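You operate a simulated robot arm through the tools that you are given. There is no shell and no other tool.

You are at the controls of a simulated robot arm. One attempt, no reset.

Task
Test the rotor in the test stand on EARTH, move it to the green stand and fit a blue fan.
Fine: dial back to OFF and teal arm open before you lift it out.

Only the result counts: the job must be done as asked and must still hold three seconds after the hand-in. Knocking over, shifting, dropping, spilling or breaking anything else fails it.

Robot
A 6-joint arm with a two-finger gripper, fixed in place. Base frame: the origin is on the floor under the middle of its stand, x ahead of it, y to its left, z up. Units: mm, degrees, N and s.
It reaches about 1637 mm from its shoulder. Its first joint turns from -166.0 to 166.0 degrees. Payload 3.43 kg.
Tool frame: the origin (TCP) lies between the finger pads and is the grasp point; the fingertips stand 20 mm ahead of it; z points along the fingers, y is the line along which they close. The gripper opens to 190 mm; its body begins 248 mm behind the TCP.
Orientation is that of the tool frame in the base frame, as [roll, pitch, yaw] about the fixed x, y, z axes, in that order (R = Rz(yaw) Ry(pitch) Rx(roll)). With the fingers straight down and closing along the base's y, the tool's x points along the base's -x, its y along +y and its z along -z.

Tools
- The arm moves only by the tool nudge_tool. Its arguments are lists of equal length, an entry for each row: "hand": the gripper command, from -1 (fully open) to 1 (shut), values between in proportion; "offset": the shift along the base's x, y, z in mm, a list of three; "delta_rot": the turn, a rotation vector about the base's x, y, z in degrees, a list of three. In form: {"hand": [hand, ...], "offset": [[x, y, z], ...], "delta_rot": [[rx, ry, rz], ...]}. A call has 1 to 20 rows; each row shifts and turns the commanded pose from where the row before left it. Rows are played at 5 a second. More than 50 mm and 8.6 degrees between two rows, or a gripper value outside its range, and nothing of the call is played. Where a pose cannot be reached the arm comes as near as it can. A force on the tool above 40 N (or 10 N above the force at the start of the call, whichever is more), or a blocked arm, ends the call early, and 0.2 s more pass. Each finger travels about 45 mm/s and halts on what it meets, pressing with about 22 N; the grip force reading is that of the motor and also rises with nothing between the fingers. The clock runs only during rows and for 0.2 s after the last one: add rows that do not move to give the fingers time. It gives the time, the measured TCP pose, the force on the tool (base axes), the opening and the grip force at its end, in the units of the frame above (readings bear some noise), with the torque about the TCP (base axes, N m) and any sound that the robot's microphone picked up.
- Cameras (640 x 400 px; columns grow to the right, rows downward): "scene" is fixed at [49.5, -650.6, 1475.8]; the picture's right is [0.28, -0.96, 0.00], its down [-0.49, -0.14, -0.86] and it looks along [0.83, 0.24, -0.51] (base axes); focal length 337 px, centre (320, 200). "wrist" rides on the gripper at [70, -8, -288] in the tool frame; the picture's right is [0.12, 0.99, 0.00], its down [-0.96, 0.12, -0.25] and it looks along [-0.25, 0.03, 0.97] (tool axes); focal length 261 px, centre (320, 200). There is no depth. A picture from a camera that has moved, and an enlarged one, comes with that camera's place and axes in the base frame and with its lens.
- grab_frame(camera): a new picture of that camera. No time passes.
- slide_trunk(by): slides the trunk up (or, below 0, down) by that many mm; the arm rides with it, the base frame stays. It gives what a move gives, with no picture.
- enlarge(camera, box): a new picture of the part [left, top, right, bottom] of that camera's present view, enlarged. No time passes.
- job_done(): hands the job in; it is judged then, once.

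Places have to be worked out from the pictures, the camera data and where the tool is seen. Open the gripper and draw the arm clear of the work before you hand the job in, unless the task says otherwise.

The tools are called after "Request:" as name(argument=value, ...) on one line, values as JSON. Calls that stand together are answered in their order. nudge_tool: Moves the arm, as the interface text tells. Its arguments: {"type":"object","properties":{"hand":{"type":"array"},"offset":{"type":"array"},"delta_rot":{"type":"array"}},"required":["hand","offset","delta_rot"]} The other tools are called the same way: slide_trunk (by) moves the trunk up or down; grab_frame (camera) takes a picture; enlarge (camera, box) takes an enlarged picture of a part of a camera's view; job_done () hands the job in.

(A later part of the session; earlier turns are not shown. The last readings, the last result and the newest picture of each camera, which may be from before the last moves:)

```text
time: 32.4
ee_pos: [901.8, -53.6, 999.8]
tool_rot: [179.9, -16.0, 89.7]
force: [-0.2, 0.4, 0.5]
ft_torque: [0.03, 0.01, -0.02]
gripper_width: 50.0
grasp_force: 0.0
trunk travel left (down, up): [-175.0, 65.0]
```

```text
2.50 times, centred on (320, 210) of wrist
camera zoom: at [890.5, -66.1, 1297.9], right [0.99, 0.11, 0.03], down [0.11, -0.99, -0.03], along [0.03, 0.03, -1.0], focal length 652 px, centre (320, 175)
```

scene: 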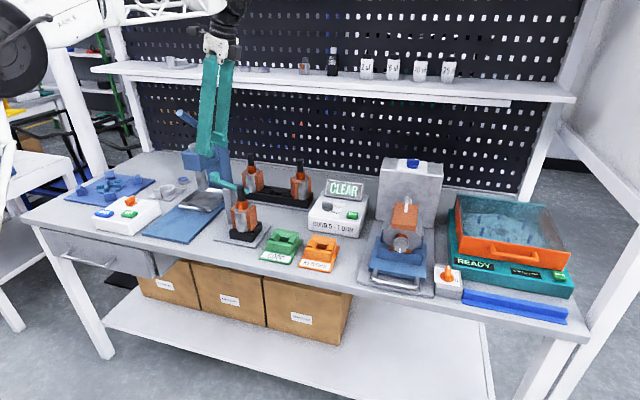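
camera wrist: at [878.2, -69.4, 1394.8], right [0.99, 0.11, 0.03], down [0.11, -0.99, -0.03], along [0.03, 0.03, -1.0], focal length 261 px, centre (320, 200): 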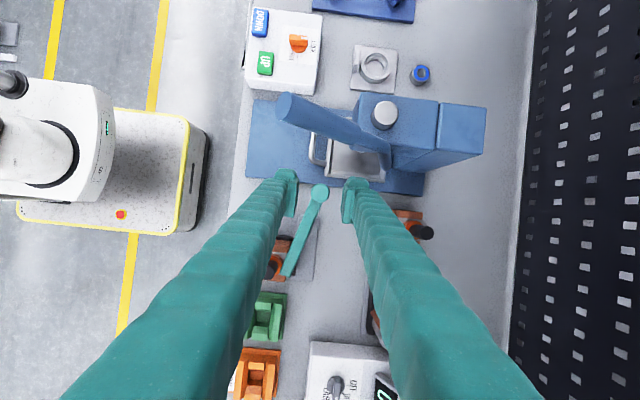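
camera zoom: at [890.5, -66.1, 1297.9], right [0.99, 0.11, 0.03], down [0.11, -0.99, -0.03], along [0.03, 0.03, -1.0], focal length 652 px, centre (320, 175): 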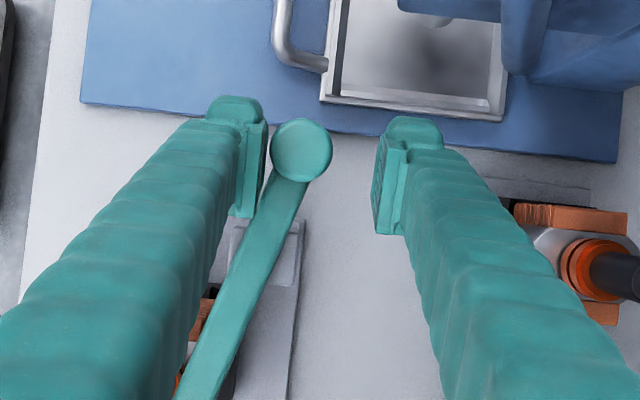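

Request:
nudge_tool(hand=[0.47, 0.47, 0.47], offset=[[1.5, 0, 0], [1.5, 0, 0], [0, 0, 0]], delta_rot=[[0, 0, 0], [0, 0, 0], [0, 0, 0]])

Request:
enlarge(camera="wrist", box=[240, 130, 400, 290])

Request:
enlarge(camera="scene", box=[230, 180, 262, 212])

```text
time: 33.2
ee_pos: [902.9, -54.8, 1000.6]
tool_rot: [179.9, -16.0, 89.8]
force: [-3.2, 1.1, 0.2]
ft_torque: [0.02, 0.04, 0.03]
gripper_width: 52.1
grasp_force: 1.3
trunk travel left (down, up): [-175.0, 65.0]
```

```text
2.50 times, centred on (320, 210) of wrist
camera zoom: at [892.9, -67.1, 1297.8], right [0.99, 0.11, 0.03], down [0.11, -0.99, -0.03], along [0.03, 0.03, -1.0], focal length 652 px, centre (320, 175)
```

zoom: 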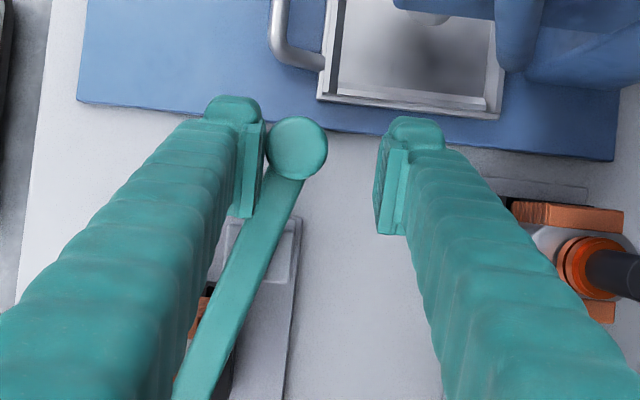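

```text
12.50 times, centred on (246, 196) of scene
camera zoom: at [49.5, -650.6, 1475.8], right [0.28, -0.96, 0.0], down [-0.49, -0.14, -0.86], along [0.83, 0.24, -0.51], focal length 4212 px, centre (1245, 250)
```

zoom: 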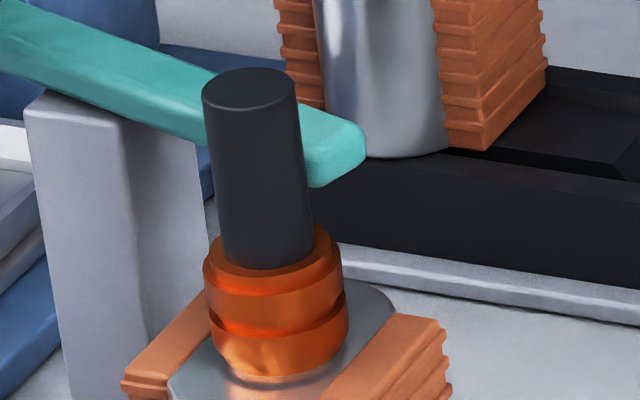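

There's contact (-3 N) and the arm didn't move. A little more push to distinguish friction from a stop.

Request:
nudge_tool(hand=[0.47, 0.47, 0.47], offset=[[2, 0, 0], [2, 0, 0], [0, 0, 0]], delta_rot=[[0, 0, 0], [0, 0, 0], [0, 0, 0]])

Request:
enlarge(camera="scene", box=[230, 180, 262, 212])

```text
time: 34.0
ee_pos: [906.0, -56.6, 999.8]
tool_rot: [-179.9, -16.0, 89.8]
force: [-13.9, -0.4, -4.6]
ft_torque: [-0.02, -0.05, 0.12]
gripper_width: 58.0
grasp_force: 6.6
trunk travel left (down, up): [-175.0, 65.0]
```

```text
12.50 times, centred on (246, 196) of scene
camera zoom: at [49.5, -650.6, 1475.8], right [0.28, -0.96, 0.0], down [-0.49, -0.14, -0.86], along [0.83, 0.24, -0.51], focal length 4212 px, centre (1245, 250)
```

zoom: 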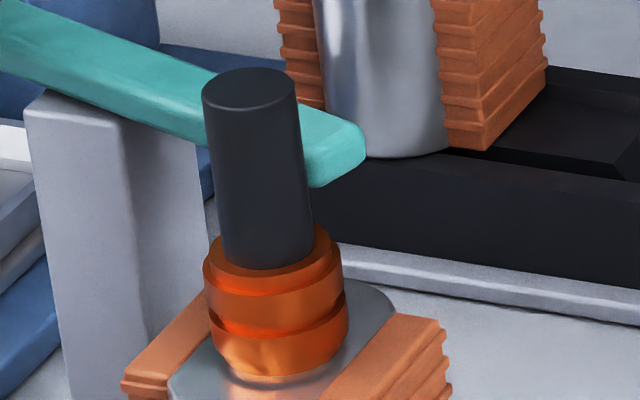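

14 N with no movement: the arm is against its closed stop, so the CLEAR reading is valid. Now I back off, lift, level the tool and return to the dial to set it to OFF.

Request:
nudge_tool(hand=[0.47, 0.47, 0.47, 0.47, 0.68, 0.68, 0.68, 0.68, 0.68, 0.68, 0.68, 0.68, 0.68, 0.68, 0.68, 0.68], offset=[[-8, 0, 0], [-8, 0, 10], [0, 0, 40], [0, -10, 45], [5, -25, 0], [5, -30, 0], [6, -45, 0], [8, -45, 0], [8, -45, 0], [8, -45, 0], [8, -45, 0], [8, -40, 0], [10, -20, -20], [5, 0, -40], [0, 0, -30], [0, 0, 0]], delta_rot=[[0, 0, 0], [0, 0, 0], [0, 0, 0], [0, 0, 0], [-8, 0, 0], [-8, 0, 0], [0, 0, 0], [0, 0, 0], [0, 0, 0], [0, 0, 0], [0, 0, 0], [0, 0, 0], [0, 0, 0], [0, 0, 0], [0, 0, 0], [0, 0, 0]])

Request:
grab_frame(camera="wrist")

Request:
enlarge(camera="wrist", box=[220, 100, 420, 300])

Request:
enlarge(camera="scene", box=[205, 165, 275, 250])

```text
time: 37.4
ee_pos: [961.9, -404.1, 1002.6]
tool_rot: [179.9, 0.1, 89.7]
force: [0.0, -0.2, -0.2]
ft_torque: [-0.03, 0.02, 0.0]
gripper_width: 30.3
grasp_force: 0.0
trunk travel left (down, up): [-175.0, 65.0]
```

```text
taken
camera wrist: at [951.3, -334.9, 1291.7], right [0.99, 0.12, 0.0], down [0.11, -0.96, 0.25], along [0.03, -0.25, -0.97], focal length 261 px, centre (320, 200)
```

wrist: 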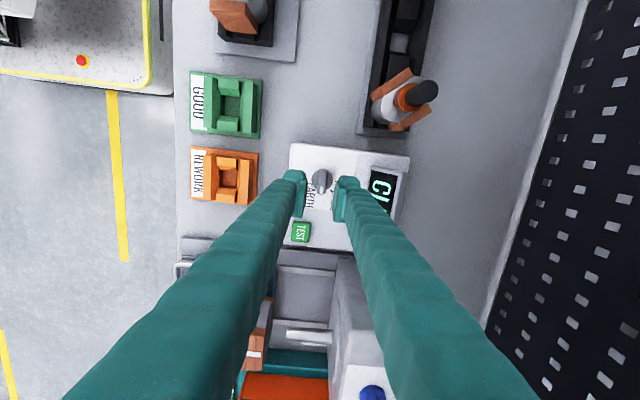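

```text
2.00 times, centred on (320, 200) of wrist
camera zoom: at [951.3, -334.9, 1291.7], right [0.99, 0.12, 0.0], down [0.11, -0.96, 0.25], along [0.03, -0.25, -0.97], focal length 521 px, centre (320, 200)
```

zoom: 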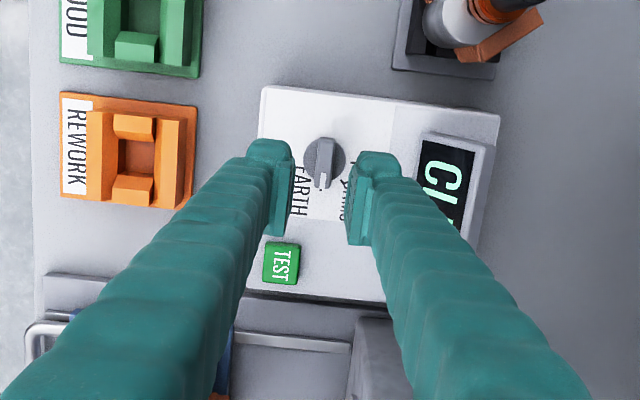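

```text
4.71 times, centred on (240, 208) of scene
camera zoom: at [49.5, -650.6, 1475.8], right [0.28, -0.96, 0.0], down [-0.49, -0.14, -0.86], along [0.83, 0.24, -0.51], focal length 1586 px, centre (696, 165)
```

zoom: 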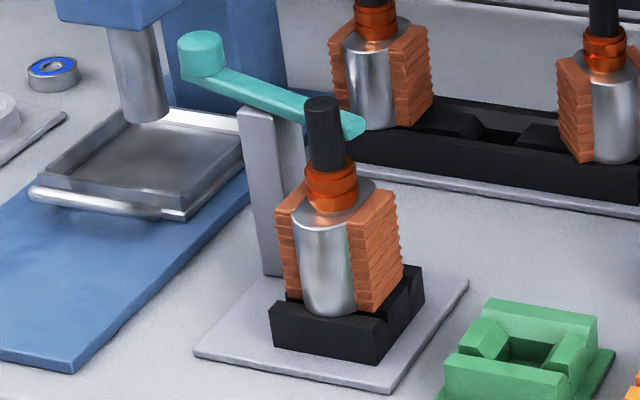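

Dial is still at EARTH under the fingers; I shift +2 mm in x, descend and grip the bar.

Request:
nudge_tool(hand=[0.68, 0.68, 0.68, 0.68, 0.68, 1, 1, 1, 1], offset=[[2, -1, -30], [0, 0, -30], [0, 0, -18], [0, 0, -10], [0, 0, 0], [0, 0, 0], [0, 0, 0], [0, 0, 0], [0, 0, 0]], delta_rot=[[0, 0, 0], [0, 0, 0], [0, 0, 0], [0, 0, 0], [0, 0, 0], [0, 0, 0], [0, 0, 0], [0, 0, 0], [0, 0, 0]])

Request:
enlarge(camera="wrist", box=[270, 150, 370, 250])

```text
time: 39.4
ee_pos: [964.1, -407.7, 923.3]
tool_rot: [179.4, 0.1, 89.8]
force: [7.5, 4.5, 14.0]
ft_torque: [0.1, -0.26, 0.02]
gripper_width: 0.1
grasp_force: 34.4
trunk travel left (down, up): [-175.0, 65.0]
stopped in row 9: the force on the tool passed its limit at 45 N (the readings are from after the stop); the commanded pose is now the measured one
```

```text
4.00 times, centred on (320, 200) of wrist
camera zoom: at [951.1, -336.9, 1212.5], right [0.99, 0.11, 0.01], down [0.11, -0.96, 0.25], along [0.04, -0.25, -0.97], focal length 1043 px, centre (320, 200)
```

zoom: 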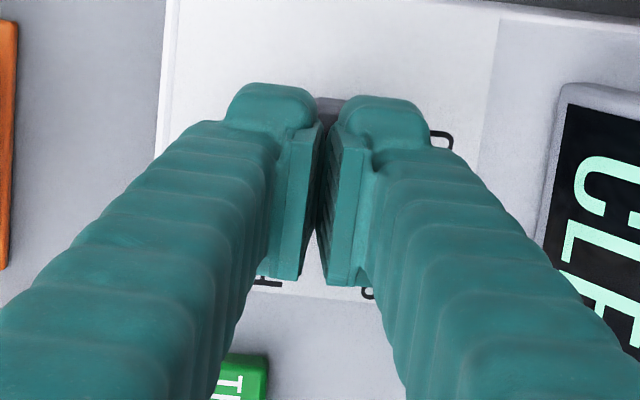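

The grip closed to zero with an upward load, so the fingers probably slipped over the bar. Let me look before doing anything.

Request:
enlarge(camera="scene", box=[310, 170, 375, 230])

Request:
grab_frame(camera="scene")

```text
6.67 times, centred on (342, 200) of scene
camera zoom: at [49.5, -650.6, 1475.8], right [0.28, -0.96, 0.0], down [-0.49, -0.14, -0.86], along [0.83, 0.24, -0.51], focal length 2247 px, centre (170, 200)
```

zoom: 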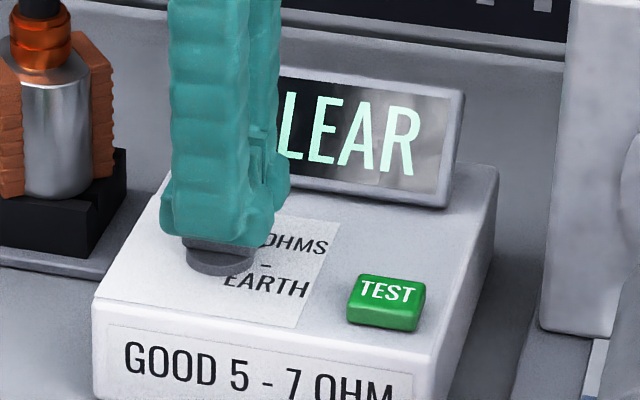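

```text
taken
```

scene: 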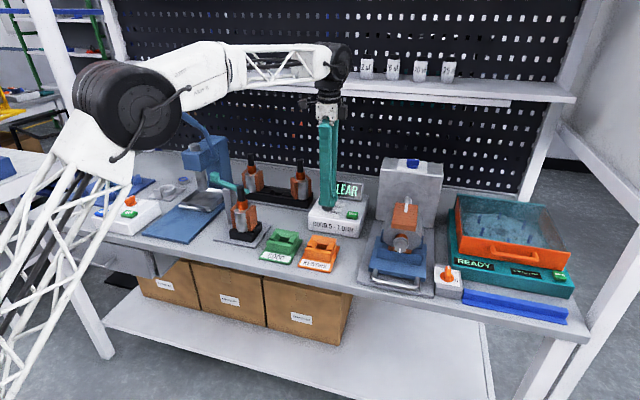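

Dial and box are undisturbed, the fingers just closed on top of the bar. Lifting, reopening to ~40 mm, then I'll recheck alignment.

Request:
nudge_tool(hand=[1, 1, 0.58, 0.58, 0.58], offset=[[0, 0, 15], [0, 0, 25], [0, 0, 0], [0, 0, 0], [0, 0, 0]], delta_rot=[[0, 0, 0], [0, 0, 0], [0, 0, 0], [0, 0, 0], [0, 0, 0]])

Request:
enlarge(camera="wrist", box=[270, 130, 370, 230])

Request:
enlarge(camera="scene", box=[310, 170, 375, 230])

```text
time: 40.6
ee_pos: [964.0, -406.8, 960.0]
tool_rot: [179.4, 0.1, 89.9]
force: [-0.2, -0.4, 0.7]
ft_torque: [-0.02, 0.01, 0.0]
gripper_width: 39.9
grasp_force: 0.0
trunk travel left (down, up): [-175.0, 65.0]
```

```text
4.00 times, centred on (320, 180) of wrist
camera zoom: at [952.7, -335.4, 1250.1], right [0.99, 0.11, 0.01], down [0.11, -0.96, 0.25], along [0.04, -0.25, -0.97], focal length 1043 px, centre (320, 280)
```

zoom: 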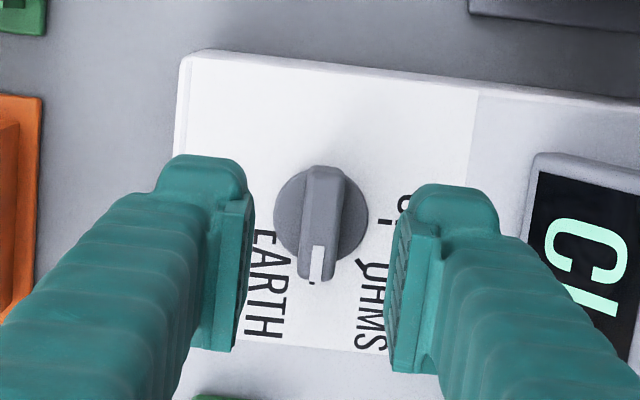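

```text
6.67 times, centred on (342, 200) of scene
camera zoom: at [49.5, -650.6, 1475.8], right [0.28, -0.96, 0.0], down [-0.49, -0.14, -0.86], along [0.83, 0.24, -0.51], focal length 2247 px, centre (170, 200)
```

zoom: 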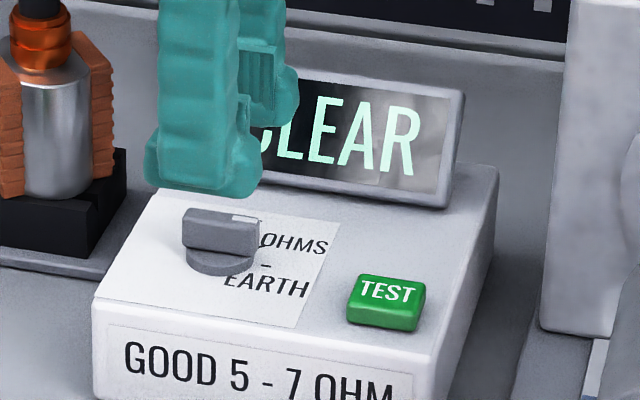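

Bar is centred and still at EARTH. I'll descend further this time (TCP ≈ 910) and check the depth before closing.

Request:
nudge_tool(hand=[0.58, 0.58, 0.58, 0.58, 0.58, 0.58], offset=[[0, 0, -20], [0, 0, -15], [0, 0, -8], [0, 0, -4], [0, 0, -3], [0, 0, 0]], delta_rot=[[0, 0, 0], [0, 0, 0], [0, 0, 0], [0, 0, 0], [0, 0, 0], [0, 0, 0]])

Request:
enlarge(camera="scene", box=[310, 170, 375, 230])

Request:
enlarge(camera="wrist", box=[270, 140, 370, 240])

```text
time: 42.0
ee_pos: [962.9, -408.0, 910.7]
tool_rot: [179.5, 0.1, 89.8]
force: [0.5, 0.3, 0.5]
ft_torque: [-0.01, -0.01, -0.01]
gripper_width: 39.8
grasp_force: 0.0
trunk travel left (down, up): [-175.0, 65.0]
```

```text
6.67 times, centred on (342, 200) of scene
camera zoom: at [49.5, -650.6, 1475.8], right [0.28, -0.96, 0.0], down [-0.49, -0.14, -0.86], along [0.83, 0.24, -0.51], focal length 2247 px, centre (170, 200)
```

zoom: 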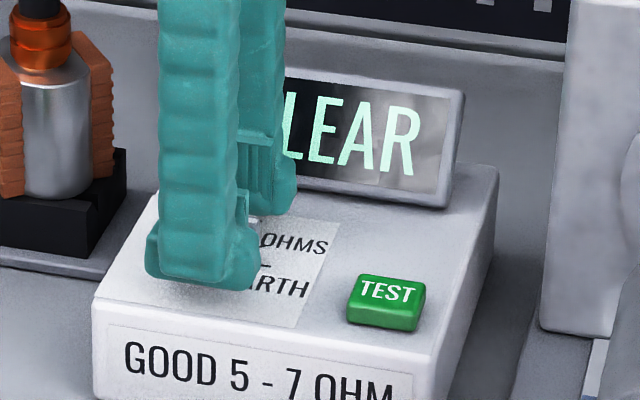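

```text
4.00 times, centred on (320, 190) of wrist
camera zoom: at [951.3, -336.0, 1200.2], right [0.99, 0.11, 0.01], down [0.11, -0.96, 0.25], along [0.04, -0.25, -0.97], focal length 1043 px, centre (320, 240)
```

zoom: 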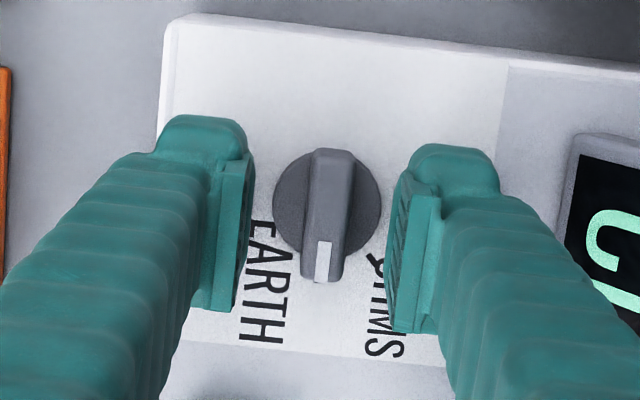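

Depth is good. Nudge (+2.5,+2) to centre, then close.

Request:
nudge_tool(hand=[0.58, 0.75, 1, 1, 1, 1], offset=[[2.5, 2, 0], [0, 0, 0], [0, 0, 0], [0, 0, 0], [0, 0, 0], [0, 0, 0]], delta_rot=[[0, 0, 0], [0, 0, 0], [0, 0, 0], [0, 0, 0], [0, 0, 0], [0, 0, 0]])

Request:
enlarge(camera="wrist", box=[270, 140, 370, 240])

```text
time: 43.4
ee_pos: [965.8, -405.2, 912.2]
tool_rot: [179.5, 0.1, 89.8]
force: [-3.1, 0.6, -0.3]
ft_torque: [0.0, 0.07, 0.16]
gripper_width: 12.1
grasp_force: 45.2
trunk travel left (down, up): [-175.0, 65.0]
```

```text
4.00 times, centred on (320, 190) of wrist
camera zoom: at [953.4, -334.3, 1200.7], right [0.99, 0.11, 0.01], down [0.11, -0.96, 0.25], along [0.04, -0.25, -0.97], focal length 1043 px, centre (320, 240)
```

zoom: 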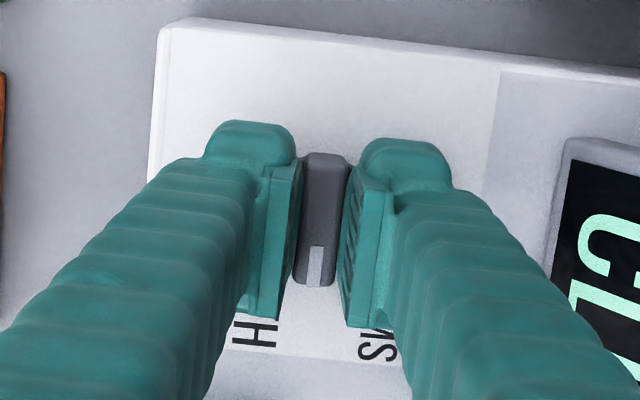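

Firm grip (12.1 mm). Turning the dial +90° back to OFF.

Request:
nudge_tool(hand=[1, 1, 1, 1, 1, 1, 1, 1, 1, 1, 1, 1], offset=[[0, 0, 0], [0, 0, 0], [0, 0, 0], [0, 0, 0], [0, 0, 0], [0, 0, 0], [0, 0, 0], [0, 0, 0], [0, 0, 0], [0, 0, 0], [0, 0, 0], [0, 0, 0]], delta_rot=[[0, 0, 8.2], [0, 0, 8.2], [0, 0, 8.2], [0, 0, 8.2], [0, 0, 8.2], [0, 0, 8.2], [0, 0, 8.2], [0, 0, 8.2], [0, 0, 8.2], [0, 0, 8.2], [0, 0, 8], [0, 0, 0]])

Request:
enlarge(camera="wrist", box=[270, 150, 370, 250])

Request:
enlarge(camera="scene", box=[310, 170, 375, 230])

```text
time: 46.0
ee_pos: [965.7, -405.8, 912.5]
tool_rot: [179.5, 0.1, 179.8]
force: [-34.1, 9.4, -8.1]
ft_torque: [0.08, 0.4, 0.0]
gripper_width: 12.0
grasp_force: 45.1
trunk travel left (down, up): [-175.0, 65.0]
```

```text
4.00 times, centred on (320, 200) of wrist
camera zoom: at [893.6, -416.3, 1200.8], right [-0.12, 0.99, 0.01], down [0.96, 0.11, 0.25], along [0.25, 0.04, -0.97], focal length 1043 px, centre (320, 200)
```

zoom: 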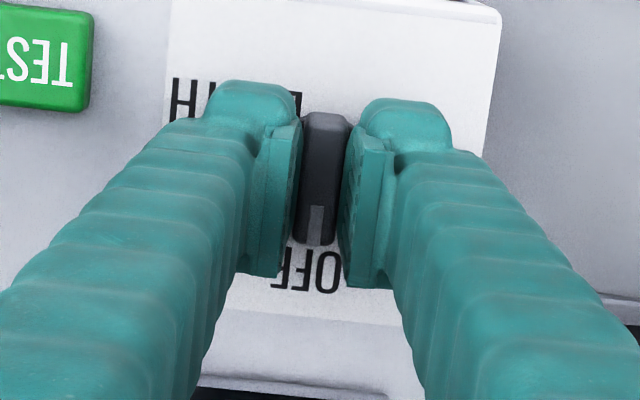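

```text
6.67 times, centred on (342, 200) of scene
camera zoom: at [49.5, -650.6, 1475.8], right [0.28, -0.96, 0.0], down [-0.49, -0.14, -0.86], along [0.83, 0.24, -0.51], focal length 2247 px, centre (170, 200)
```

zoom: 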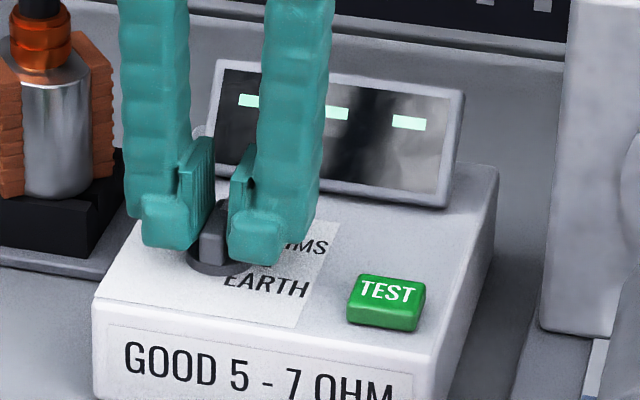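

Display went back to dashes: dial is OFF. I release, lift, and check the pointer.

Request:
nudge_tool(hand=[0.58, 0.58, 0.58, 0.58, 0.58, 0.58], offset=[[0, 0, 0], [0, 0, 0], [0, 0, 10], [0, 0, 40], [0, 0, 45], [0, 0, 45]], delta_rot=[[0, 0, 0], [0, 0, 0], [0, 0, 0], [0, 0, 0], [0, 0, 0], [0, 0, 0]])

Request:
enlarge(camera="scene", box=[310, 170, 375, 230])

Request:
enlarge(camera="wrist", box=[240, 130, 400, 290])

```text
time: 47.4
ee_pos: [965.7, -404.5, 1055.5]
tool_rot: [179.6, 0.1, 179.8]
force: [-0.3, -0.6, 0.5]
ft_torque: [0.0, -0.02, 0.0]
gripper_width: 39.9
grasp_force: 0.1
trunk travel left (down, up): [-175.0, 65.0]
```

```text
6.67 times, centred on (342, 200) of scene
camera zoom: at [49.5, -650.6, 1475.8], right [0.28, -0.96, 0.0], down [-0.49, -0.14, -0.86], along [0.83, 0.24, -0.51], focal length 2247 px, centre (170, 200)
```

zoom: 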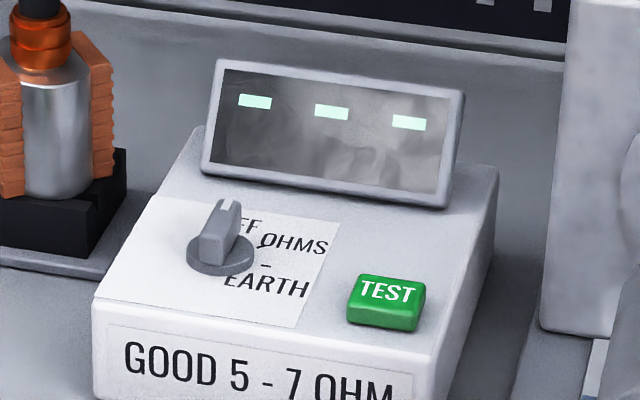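

```text
2.50 times, centred on (320, 210) of wrist
camera zoom: at [894.0, -415.6, 1344.2], right [-0.11, 0.99, 0.01], down [0.96, 0.11, 0.25], along [0.25, 0.04, -0.97], focal length 652 px, centre (320, 175)
```

zoom: 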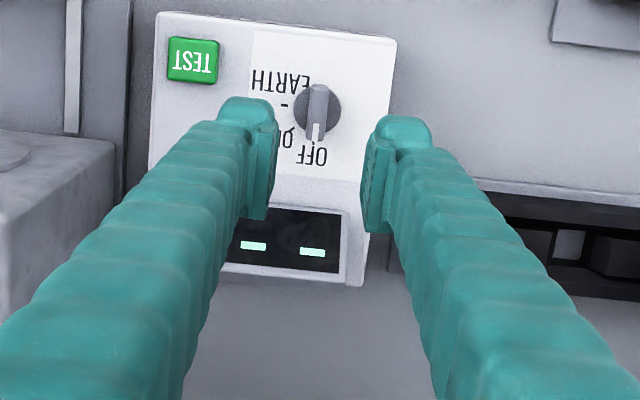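

Dial confirmed at OFF. Now back to the teal knob with yaw 90° and the 16° lean.

Request:
nudge_tool(hand=[0.47, 0.47, 0.47, 0.47, 0.47, 0.47, 0.47, 0.47, 0.47, 0.47, 0.47, 0.47, 0.47, 0.47], offset=[[-12, 20, 10], [-12, 30, 10], [-12, 30, 10], [-10, 32, 10], [-10, 32, 5], [-8, 32, 0], [-6, 32, 0], [-4, 32, 0], [-2, 32, 0], [0, 32, 0], [0, 25, 0], [0, 9, 0], [0, 8, 0], [0, 0, 0]], delta_rot=[[0, 0, -8.2], [0, 0, -8.2], [0, 0, -8.2], [0, 0, -8.2], [0, 0, -8.2], [0, 0, -8.2], [0, 0, -8.2], [0, 0, -8.2], [0, 0, -8.2], [0, 0, -8.2], [0, 0, -8], [8, 0, 0], [8, 0, 0], [0, 0, 0]])

Request:
enlarge(camera="wrist", box=[240, 110, 400, 270])

```text
time: 50.4
ee_pos: [892.3, -59.7, 1097.5]
tool_rot: [179.7, -16.0, 89.7]
force: [1.0, 0.2, -0.3]
ft_torque: [0.01, 0.05, 0.02]
gripper_width: 50.0
grasp_force: 0.0
trunk travel left (down, up): [-175.0, 65.0]
```

```text
2.50 times, centred on (320, 190) of wrist
camera zoom: at [879.9, -71.0, 1394.8], right [0.99, 0.11, 0.04], down [0.11, -0.99, -0.03], along [0.04, 0.03, -1.0], focal length 652 px, centre (320, 225)
```

zoom: 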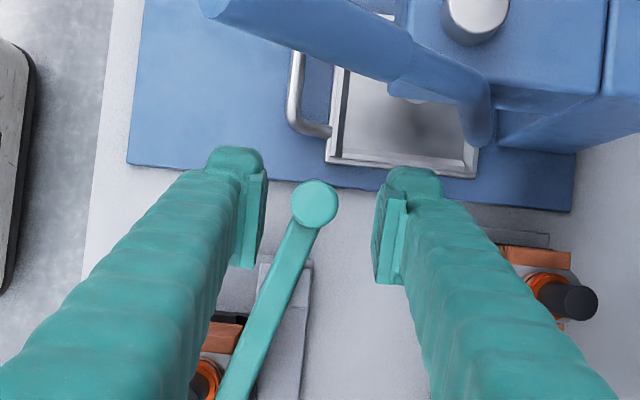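

Knob is between the fingers again. Lower to TCP z≈1003 and start pushing it toward -x (opening), checking force.

Request:
nudge_tool(hand=[0.47, 0.47, 0.47, 0.47, 0.47, 0.47, 0.47, 0.47, 0.47], offset=[[0, 4, -30], [0, 0, -30], [0, 0, -20], [0, 0, -14], [-10, 0, 0], [-8, 0, 0], [-6, 0, 0], [-6, 0, 0], [0, 0, 0]], delta_rot=[[0, 0, 0], [0, 0, 0], [0, 0, 0], [0, 0, 0], [0, 0, 0], [0, 0, 0], [0, 0, 0], [0, 0, 0], [0, 0, 0]])

Request:
enlarge(camera="wrist", box=[240, 130, 400, 290])

Request:
enlarge(camera="scene", box=[180, 140, 270, 230])

```text
time: 52.4
ee_pos: [861.5, -54.7, 1002.6]
tool_rot: [179.6, -16.0, 89.7]
force: [-0.7, 0.3, -0.6]
ft_torque: [0.01, 0.0, -0.01]
gripper_width: 50.3
grasp_force: 0.1
trunk travel left (down, up): [-175.0, 65.0]
```

```text
2.50 times, centred on (320, 210) of wrist
camera zoom: at [849.4, -65.8, 1299.9], right [0.99, 0.11, 0.04], down [0.11, -0.99, -0.03], along [0.04, 0.03, -1.0], focal length 652 px, centre (320, 175)
```

zoom: 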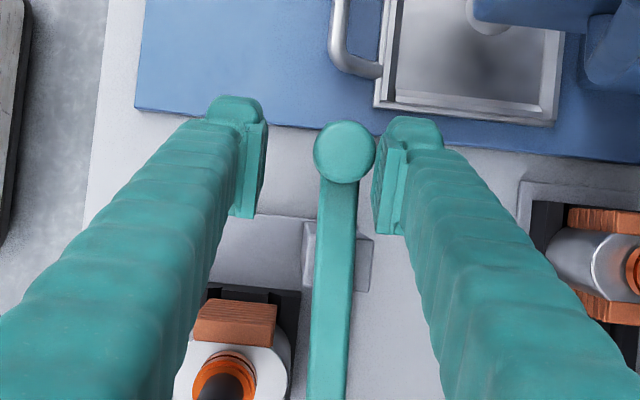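

```text
4.44 times, centred on (225, 185) of scene
camera zoom: at [49.5, -650.6, 1475.8], right [0.28, -0.96, 0.0], down [-0.49, -0.14, -0.86], along [0.83, 0.24, -0.51], focal length 1498 px, centre (742, 267)
```

zoom: 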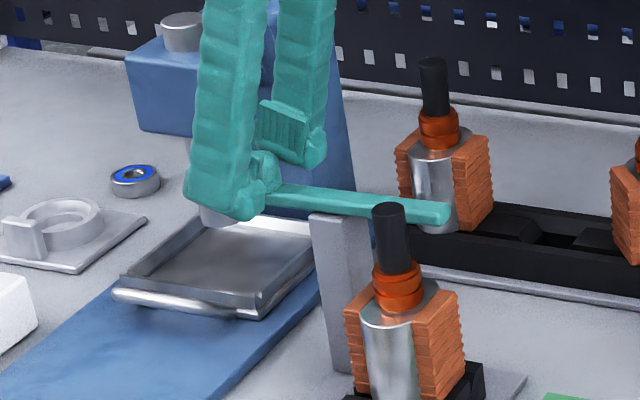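

The arm swings easily in the opening direction, confirming it had been on its closed stop. I continue along the arc.

Request:
nudge_tool(hand=[0.47, 0.47, 0.47, 0.47, 0.47, 0.47, 0.47], offset=[[-9, 0, 0], [-9, -1, 0], [-8, -2, 0], [-8, -3, 0], [-7, -4, 0], [-7, -5, 0], [0, 0, 0]], delta_rot=[[0, 0, 0], [0, 0, 0], [0, 0, 0], [0, 0, 0], [0, 0, 0], [0, 0, 0], [0, 0, 0]])

Request:
enlarge(camera="wrist", box=[240, 130, 400, 290])

Request:
enlarge(camera="scene", box=[180, 140, 270, 230])

```text
time: 53.5
ee_pos: [829.8, -62.7, 1003.7]
tool_rot: [179.1, -16.0, 89.6]
force: [33.0, 10.8, 0.9]
ft_torque: [0.23, -0.32, 0.06]
gripper_width: 68.9
grasp_force: 16.1
trunk travel left (down, up): [-175.0, 65.0]
stopped in row 5: the force on the tool passed its limit at 43 N (the readings are from after the stop); the commanded pose is now the measured one
```

```text
2.50 times, centred on (320, 210) of wrist
camera zoom: at [814.6, -74.9, 1300.6], right [0.99, 0.1, 0.05], down [0.1, -0.99, -0.03], along [0.05, 0.03, -1.0], focal length 652 px, centre (320, 175)
```

zoom: 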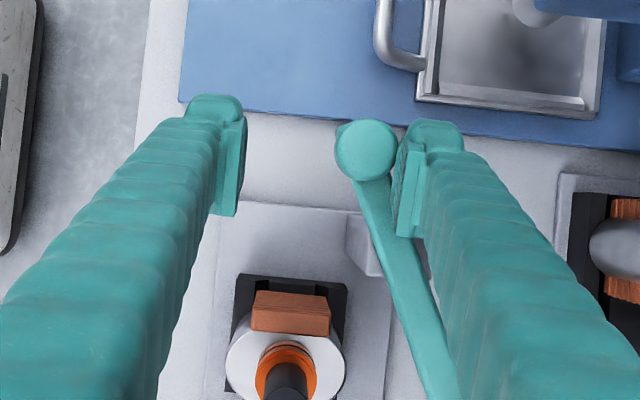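

```text
4.44 times, centred on (225, 185) of scene
camera zoom: at [49.5, -650.6, 1475.8], right [0.28, -0.96, 0.0], down [-0.49, -0.14, -0.86], along [0.83, 0.24, -0.51], focal length 1498 px, centre (742, 267)
```

zoom: 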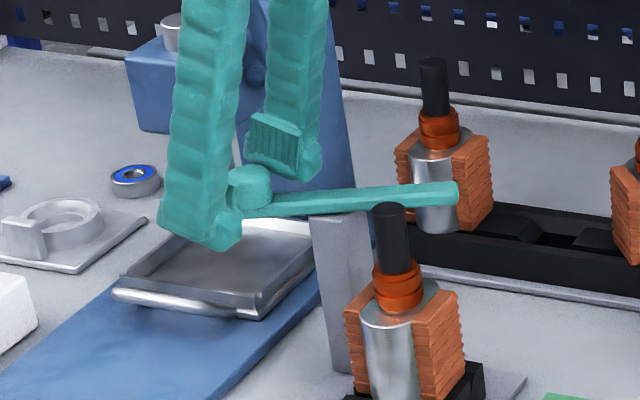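

The arm hit its open stop (43 N) with the knob near (850,-51) and tip well off the rotor. I ease off and lift away to see if it stays open.

Request:
nudge_tool(hand=[0.47, 0.47, 0.47, 0.47, 0.47, 0.47, 0.47], offset=[[8, 0, 0], [6, 0, 0], [0, 0, 15], [0, 0, 40], [0, -10, 45], [0, -20, 40], [0, 0, 0]], delta_rot=[[0, 0, 0], [0, 0, 0], [0, 0, 0], [0, 0, 0], [0, 0, 0], [0, 0, 0], [0, 0, 0]])

Request:
grab_frame(camera="wrist")

Request:
enlarge(camera="wrist", box=[240, 150, 400, 310])

Request:
enlarge(camera="scene", box=[180, 140, 270, 230])

```text
time: 55.1
ee_pos: [837.8, -94.0, 1143.3]
tool_rot: [179.2, -16.0, 89.7]
force: [0.0, -0.2, 0.4]
ft_torque: [-0.01, 0.01, 0.03]
gripper_width: 50.2
grasp_force: 0.0
trunk travel left (down, up): [-175.0, 65.0]
```

```text
taken
camera wrist: at [825.1, -104.1, 1440.1], right [0.99, 0.11, 0.05], down [0.11, -0.99, -0.03], along [0.04, 0.03, -1.0], focal length 261 px, centre (320, 200)
```

wrist: 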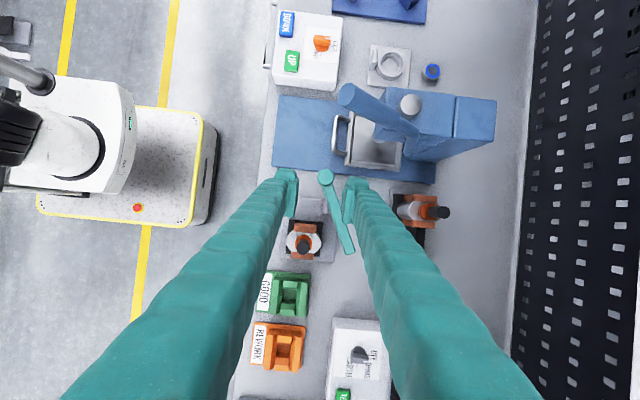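

```text
2.50 times, centred on (320, 230) of wrist
camera zoom: at [825.1, -104.1, 1440.1], right [0.99, 0.11, 0.05], down [0.11, -0.99, -0.03], along [0.04, 0.03, -1.0], focal length 652 px, centre (320, 125)
```

zoom: 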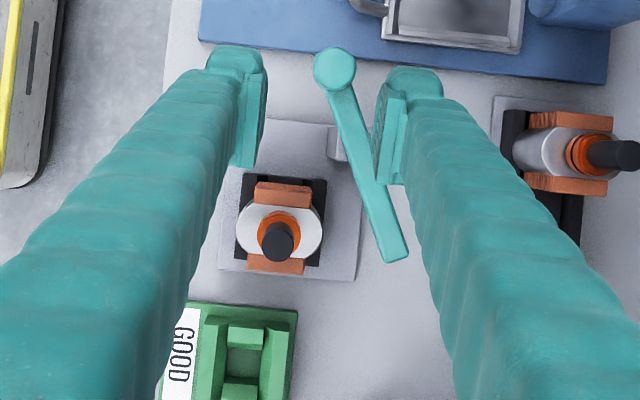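

```text
4.44 times, centred on (225, 185) of scene
camera zoom: at [49.5, -650.6, 1475.8], right [0.28, -0.96, 0.0], down [-0.49, -0.14, -0.86], along [0.83, 0.24, -0.51], focal length 1498 px, centre (742, 267)
```

zoom: 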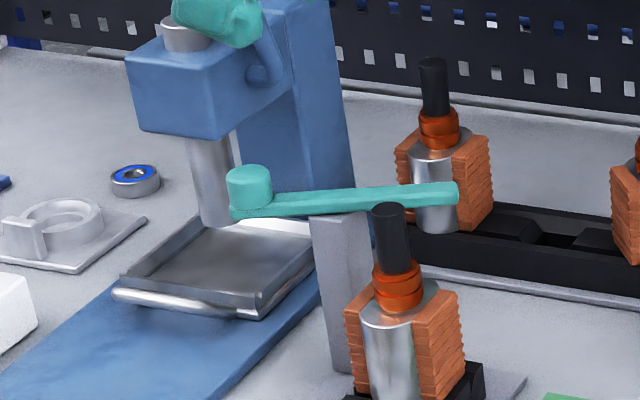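

Teal arm stays open (tip ≈(905,-176), clear of the rotor). Now I level the tool, turn back to yaw 180, and hover over the green stand to locate its pocket precisely.

Request:
nudge_tool(hand=[0.47, 0.47, 0.2, 0, 0, 0, 0, 0, 0, 0, 0, 0, 0, 0, 0], offset=[[0, 0, 0], [0, 0, 0], [0, 0, 0], [-3, -20, 0], [-3, -20, 0], [-3, -20, 0], [-3, -20, 0], [-3, -20, 0], [-3, -20, 0], [-3, -20, 0], [-3, -20, 0], [-3, -20, 0], [-3, -20, 0], [-3, -15, 0], [0, 0, 0]], delta_rot=[[-8, 0, 0], [-8, 0, 0], [0, 0.8, 0], [0, 0, 8.2], [0, 0, 8.2], [0, 0, 8.2], [0, 0, 8.2], [0, 0, 8.2], [0, 0, 8.2], [0, 0, 8.2], [0, 0, 8.2], [0, 0, 8.2], [0, 0, 8.2], [0, 0, 8.2], [0, 0, 0]])

Request:
grab_frame(camera="wrist")

Request:
enlarge(camera="wrist", box=[270, 110, 370, 210])

```text
time: 58.3
ee_pos: [805.8, -308.0, 1142.1]
tool_rot: [179.9, 0.0, 180.0]
force: [-0.1, 0.0, 0.2]
ft_torque: [-0.02, 0.01, 0.0]
gripper_width: 95.2
grasp_force: 0.1
trunk travel left (down, up): [-175.0, 65.0]
```

```text
taken
camera wrist: at [735.1, -316.1, 1431.2], right [-0.12, 0.99, 0.0], down [0.96, 0.12, 0.25], along [0.25, 0.03, -0.97], focal length 261 px, centre (320, 200)
```

wrist: 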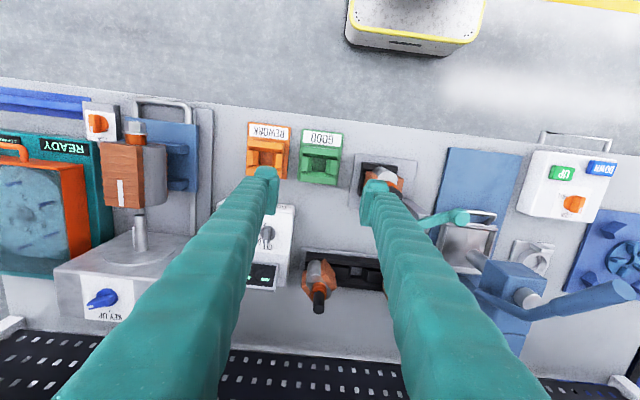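

```text
4.00 times, centred on (320, 160) of wrist
camera zoom: at [735.1, -316.1, 1431.2], right [-0.12, 0.99, 0.0], down [0.96, 0.12, 0.25], along [0.25, 0.03, -0.97], focal length 1043 px, centre (320, 360)
```

zoom: 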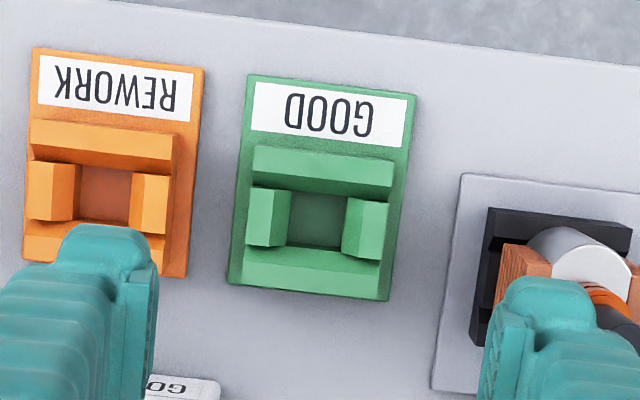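

Request:
enlarge(camera="wrist", box=[295, 125, 345, 175])

Request:
enlarge(camera="scene", box=[225, 215, 315, 275])

```text
8.00 times, centred on (320, 150) of wrist
camera zoom: at [735.1, -316.1, 1431.2], right [-0.12, 0.99, 0.0], down [0.96, 0.12, 0.25], along [0.25, 0.03, -0.97], focal length 2085 px, centre (320, 600)
```

zoom: 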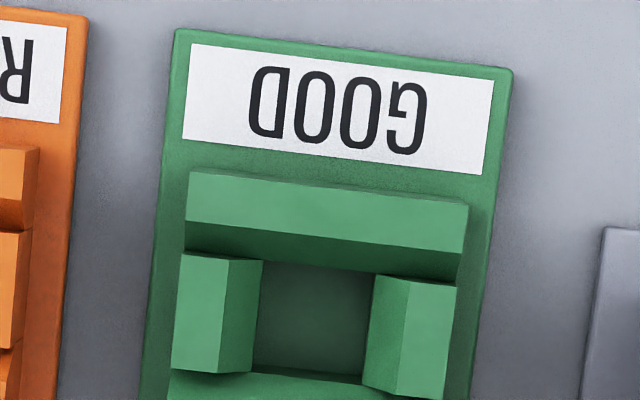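

```text
6.67 times, centred on (270, 245) of scene
camera zoom: at [49.5, -650.6, 1475.8], right [0.28, -0.96, 0.0], down [-0.49, -0.14, -0.86], along [0.83, 0.24, -0.51], focal length 2247 px, centre (653, -100)
```

zoom: 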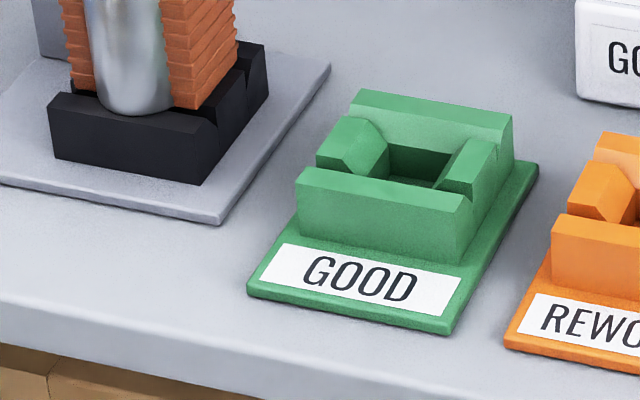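

The green pocket centre works out at about (806,-309). Now the same check directly above the rotor.

Request:
nudge_tool(hand=[0, 0, 0, 0, 0], offset=[[6, 45, 0], [6, 45, 0], [6, 44, 0], [0, 0, 0], [0, 0, 0]], delta_rot=[[0, 0, 0], [0, 0, 0], [0, 0, 0], [0, 0, 0], [0, 0, 0]])

Request:
enlarge(camera="wrist", box=[270, 110, 370, 210])

Request:
enlarge(camera="wrist", box=[295, 140, 345, 190])

```text
time: 59.5
ee_pos: [823.4, -174.9, 1142.7]
tool_rot: [-180.0, 0.0, 179.9]
force: [0.6, -0.1, -0.1]
ft_torque: [-0.01, 0.01, 0.03]
gripper_width: 94.7
grasp_force: 0.0
trunk travel left (down, up): [-175.0, 65.0]
```

```text
4.00 times, centred on (320, 160) of wrist
camera zoom: at [752.1, -182.6, 1431.5], right [-0.12, 0.99, 0.0], down [0.96, 0.11, 0.25], along [0.25, 0.03, -0.97], focal length 1043 px, centre (320, 360)
```

zoom: 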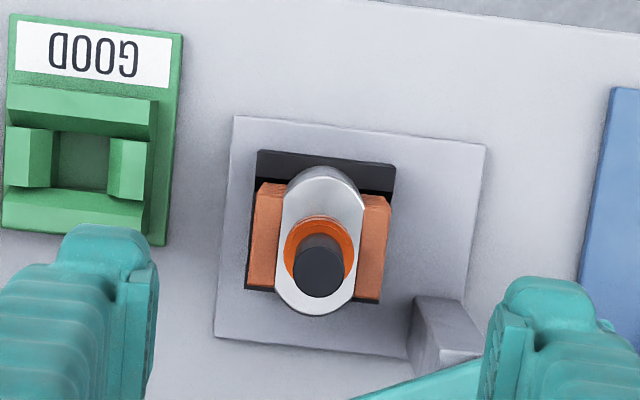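

```text
8.00 times, centred on (320, 165) of wrist
camera zoom: at [752.1, -182.6, 1431.5], right [-0.12, 0.99, 0.0], down [0.96, 0.11, 0.25], along [0.25, 0.03, -0.97], focal length 2085 px, centre (320, 480)
```

zoom: 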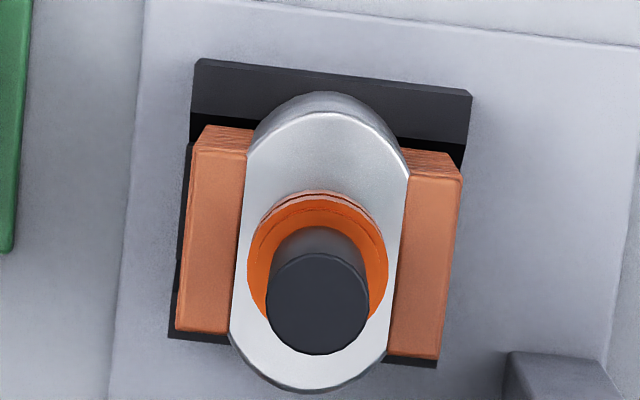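

Rotor axis matches the TCP at (823,-174.7), copper faces ±33 mm in y. I'll lower with 95 mm opening to grip the copper blocks at z≈905.

Request:
nudge_tool(hand=[0, 0, 0, 0, 0, 0, 0, 0], offset=[[0, 0, -45], [0, 0, -45], [0, 0, -45], [0, 0, -40], [0, 0, -30], [0, 0, -20], [0, 0, -12], [0, 0, 0]], delta_rot=[[0, 0, 0], [0, 0, 0], [0, 0, 0], [0, 0, 0], [0, 0, 0], [0, 0, 0], [0, 0, 0], [0, 0, 0]])

Request:
grab_frame(camera="wrist")

Request:
enlarge(camera="scene", box=[200, 150, 290, 250])

```text
time: 61.3
ee_pos: [823.9, -175.2, 907.3]
tool_rot: [-180.0, 0.0, 179.8]
force: [0.3, -0.2, 0.4]
ft_torque: [-0.02, -0.01, -0.01]
gripper_width: 95.0
grasp_force: 0.1
trunk travel left (down, up): [-175.0, 65.0]
```

```text
taken
camera wrist: at [752.7, -183.2, 1196.1], right [-0.12, 0.99, 0.0], down [0.96, 0.11, 0.25], along [0.25, 0.03, -0.97], focal length 261 px, centre (320, 200)
```

wrist: 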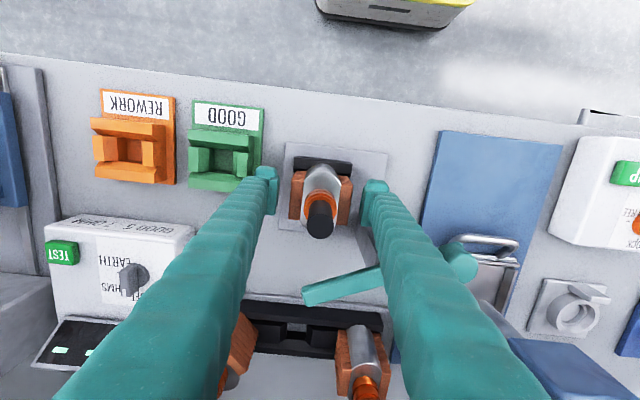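

```text
4.00 times, centred on (245, 200) of scene
camera zoom: at [49.5, -650.6, 1475.8], right [0.28, -0.96, 0.0], down [-0.49, -0.14, -0.86], along [0.83, 0.24, -0.51], focal length 1348 px, centre (620, 200)
```

zoom: 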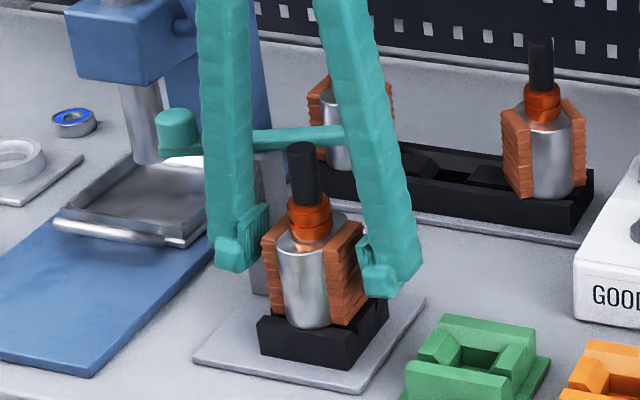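

Fingers straddle the copper blocks cleanly. Closing to grip.

Request:
nudge_tool(hand=[0.2, 1, 1, 1, 1], offset=[[0, 0, 0], [0, 0, 0], [0, 0, 0], [0, 0, 0], [0, 0, 0]], delta_rot=[[0, 0, 0], [0, 0, 0], [0, 0, 0], [0, 0, 0], [0, 0, 0]])

Request:
enlarge(camera="wrist", box=[240, 120, 400, 280])

Request:
enlarge(camera="scene", box=[200, 150, 290, 250])

```text
time: 62.5
ee_pos: [824.4, -174.1, 907.1]
tool_rot: [-180.0, 0.1, 179.9]
force: [-1.4, 2.8, -0.3]
ft_torque: [-0.05, -0.01, 0.03]
gripper_width: 70.3
grasp_force: 21.9
trunk travel left (down, up): [-175.0, 65.0]
```

```text
2.50 times, centred on (320, 200) of wrist
camera zoom: at [752.8, -182.9, 1196.3], right [-0.12, 0.99, 0.0], down [0.96, 0.11, 0.25], along [0.25, 0.03, -0.97], focal length 652 px, centre (320, 200)
```

zoom: 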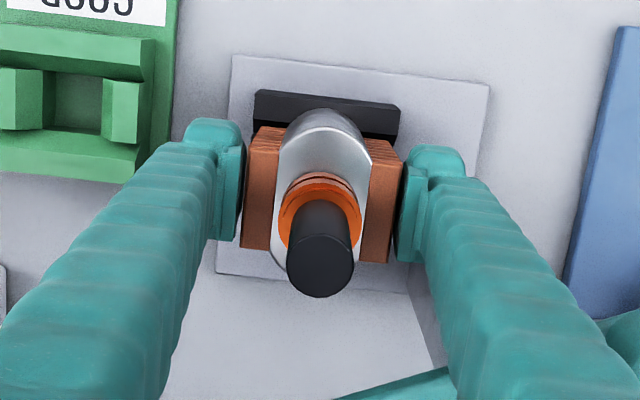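

```text
4.00 times, centred on (245, 200) of scene
camera zoom: at [49.5, -650.6, 1475.8], right [0.28, -0.96, 0.0], down [-0.49, -0.14, -0.86], along [0.83, 0.24, -0.51], focal length 1348 px, centre (620, 200)
```

zoom: 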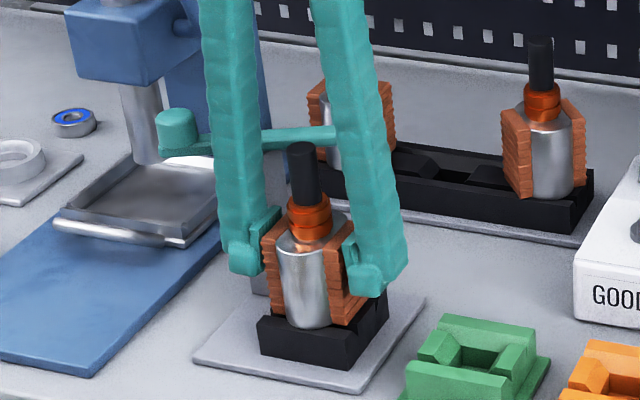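

Gripped at 70.3 mm with 22 N. I lift a little and check that the rotor follows.

Request:
nudge_tool(hand=[1, 1, 1, 1, 1, 1], offset=[[0, 0, 3], [0, 0, 6], [0, 0, 8], [0, 0, 8], [0, 0, 0], [0, 0, 0]], delta_rot=[[0, 0, 0], [0, 0, 0], [0, 0, 0], [0, 0, 0], [0, 0, 0], [0, 0, 0]])

Request:
enlarge(camera="scene", box=[200, 150, 290, 250])

```text
time: 63.9
ee_pos: [824.5, -175.9, 930.6]
tool_rot: [-179.8, 0.0, 179.9]
force: [-0.5, -0.2, -14.1]
ft_torque: [-0.03, -0.01, 0.01]
gripper_width: 69.2
grasp_force: 22.1
trunk travel left (down, up): [-175.0, 65.0]
```

```text
4.00 times, centred on (245, 200) of scene
camera zoom: at [49.5, -650.6, 1475.8], right [0.28, -0.96, 0.0], down [-0.49, -0.14, -0.86], along [0.83, 0.24, -0.51], focal length 1348 px, centre (620, 200)
```

zoom: 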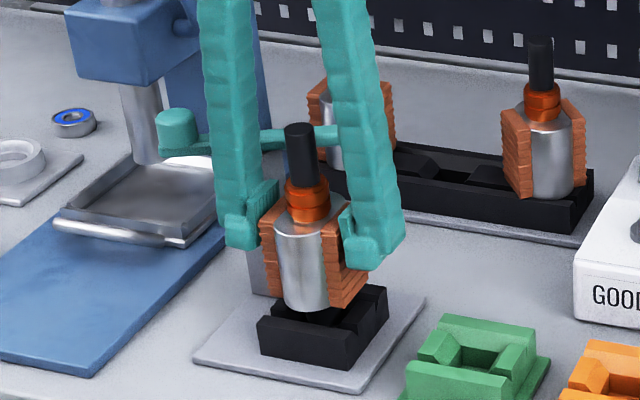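

It lifts cleanly with 14 N of weight. Raising it clear of the stand and carrying it over to the green stand at a gentle pace.

Request:
nudge_tool(hand=[1, 1, 1, 1, 1, 1, 1, 1, 1, 1, 1, 1], offset=[[0, 0, 15], [0, 0, 20], [0, 0, 20], [0, 0, 20], [-3, -20, 0], [-3, -25, 0], [-3, -25, 0], [-3, -25, 0], [-3, -22, 0], [-2, -16, 0], [0, 0, 0], [0, 0, 0]], delta_rot=[[0, 0, 0], [0, 0, 0], [0, 0, 0], [0, 0, 0], [0, 0, 0], [0, 0, 0], [0, 0, 0], [0, 0, 0], [0, 0, 0], [0, 0, 0], [0, 0, 0], [0, 0, 0]])

Request:
grab_frame(camera="wrist")

Request:
enlarge(camera="scene", box=[220, 170, 330, 280])

```text
time: 66.5
ee_pos: [807.6, -307.2, 1007.6]
tool_rot: [179.9, 0.0, 179.8]
force: [-0.4, -0.3, -14.1]
ft_torque: [-0.01, -0.01, 0.0]
gripper_width: 68.9
grasp_force: 22.3
trunk travel left (down, up): [-175.0, 65.0]
```

```text
taken
camera wrist: at [736.3, -315.7, 1295.3], right [-0.12, 0.99, 0.0], down [0.96, 0.11, 0.25], along [0.25, 0.03, -0.97], focal length 261 px, centre (320, 200)
```

wrist: 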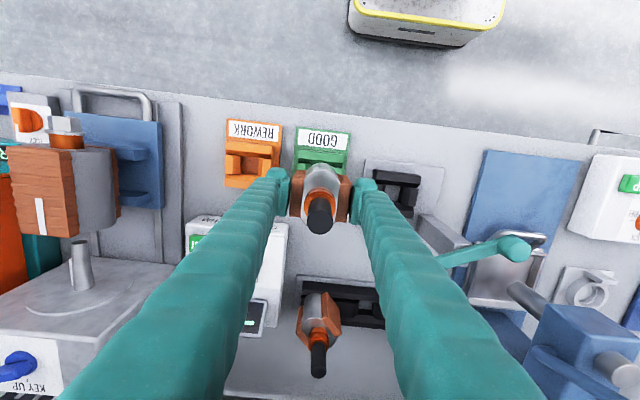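

```text
3.64 times, centred on (275, 225) of scene
camera zoom: at [49.5, -650.6, 1475.8], right [0.28, -0.96, 0.0], down [-0.49, -0.14, -0.86], along [0.83, 0.24, -0.51], focal length 1225 px, centre (484, 109)
```

zoom: 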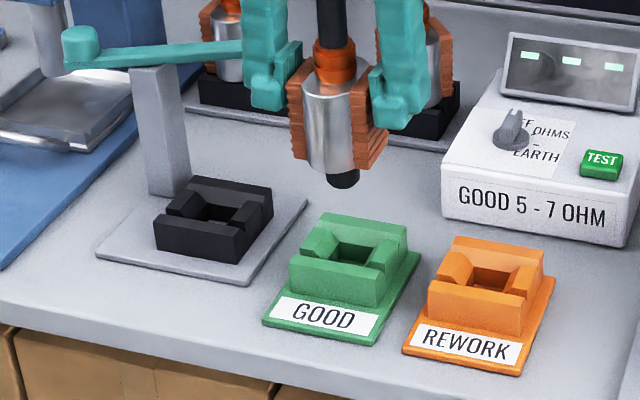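

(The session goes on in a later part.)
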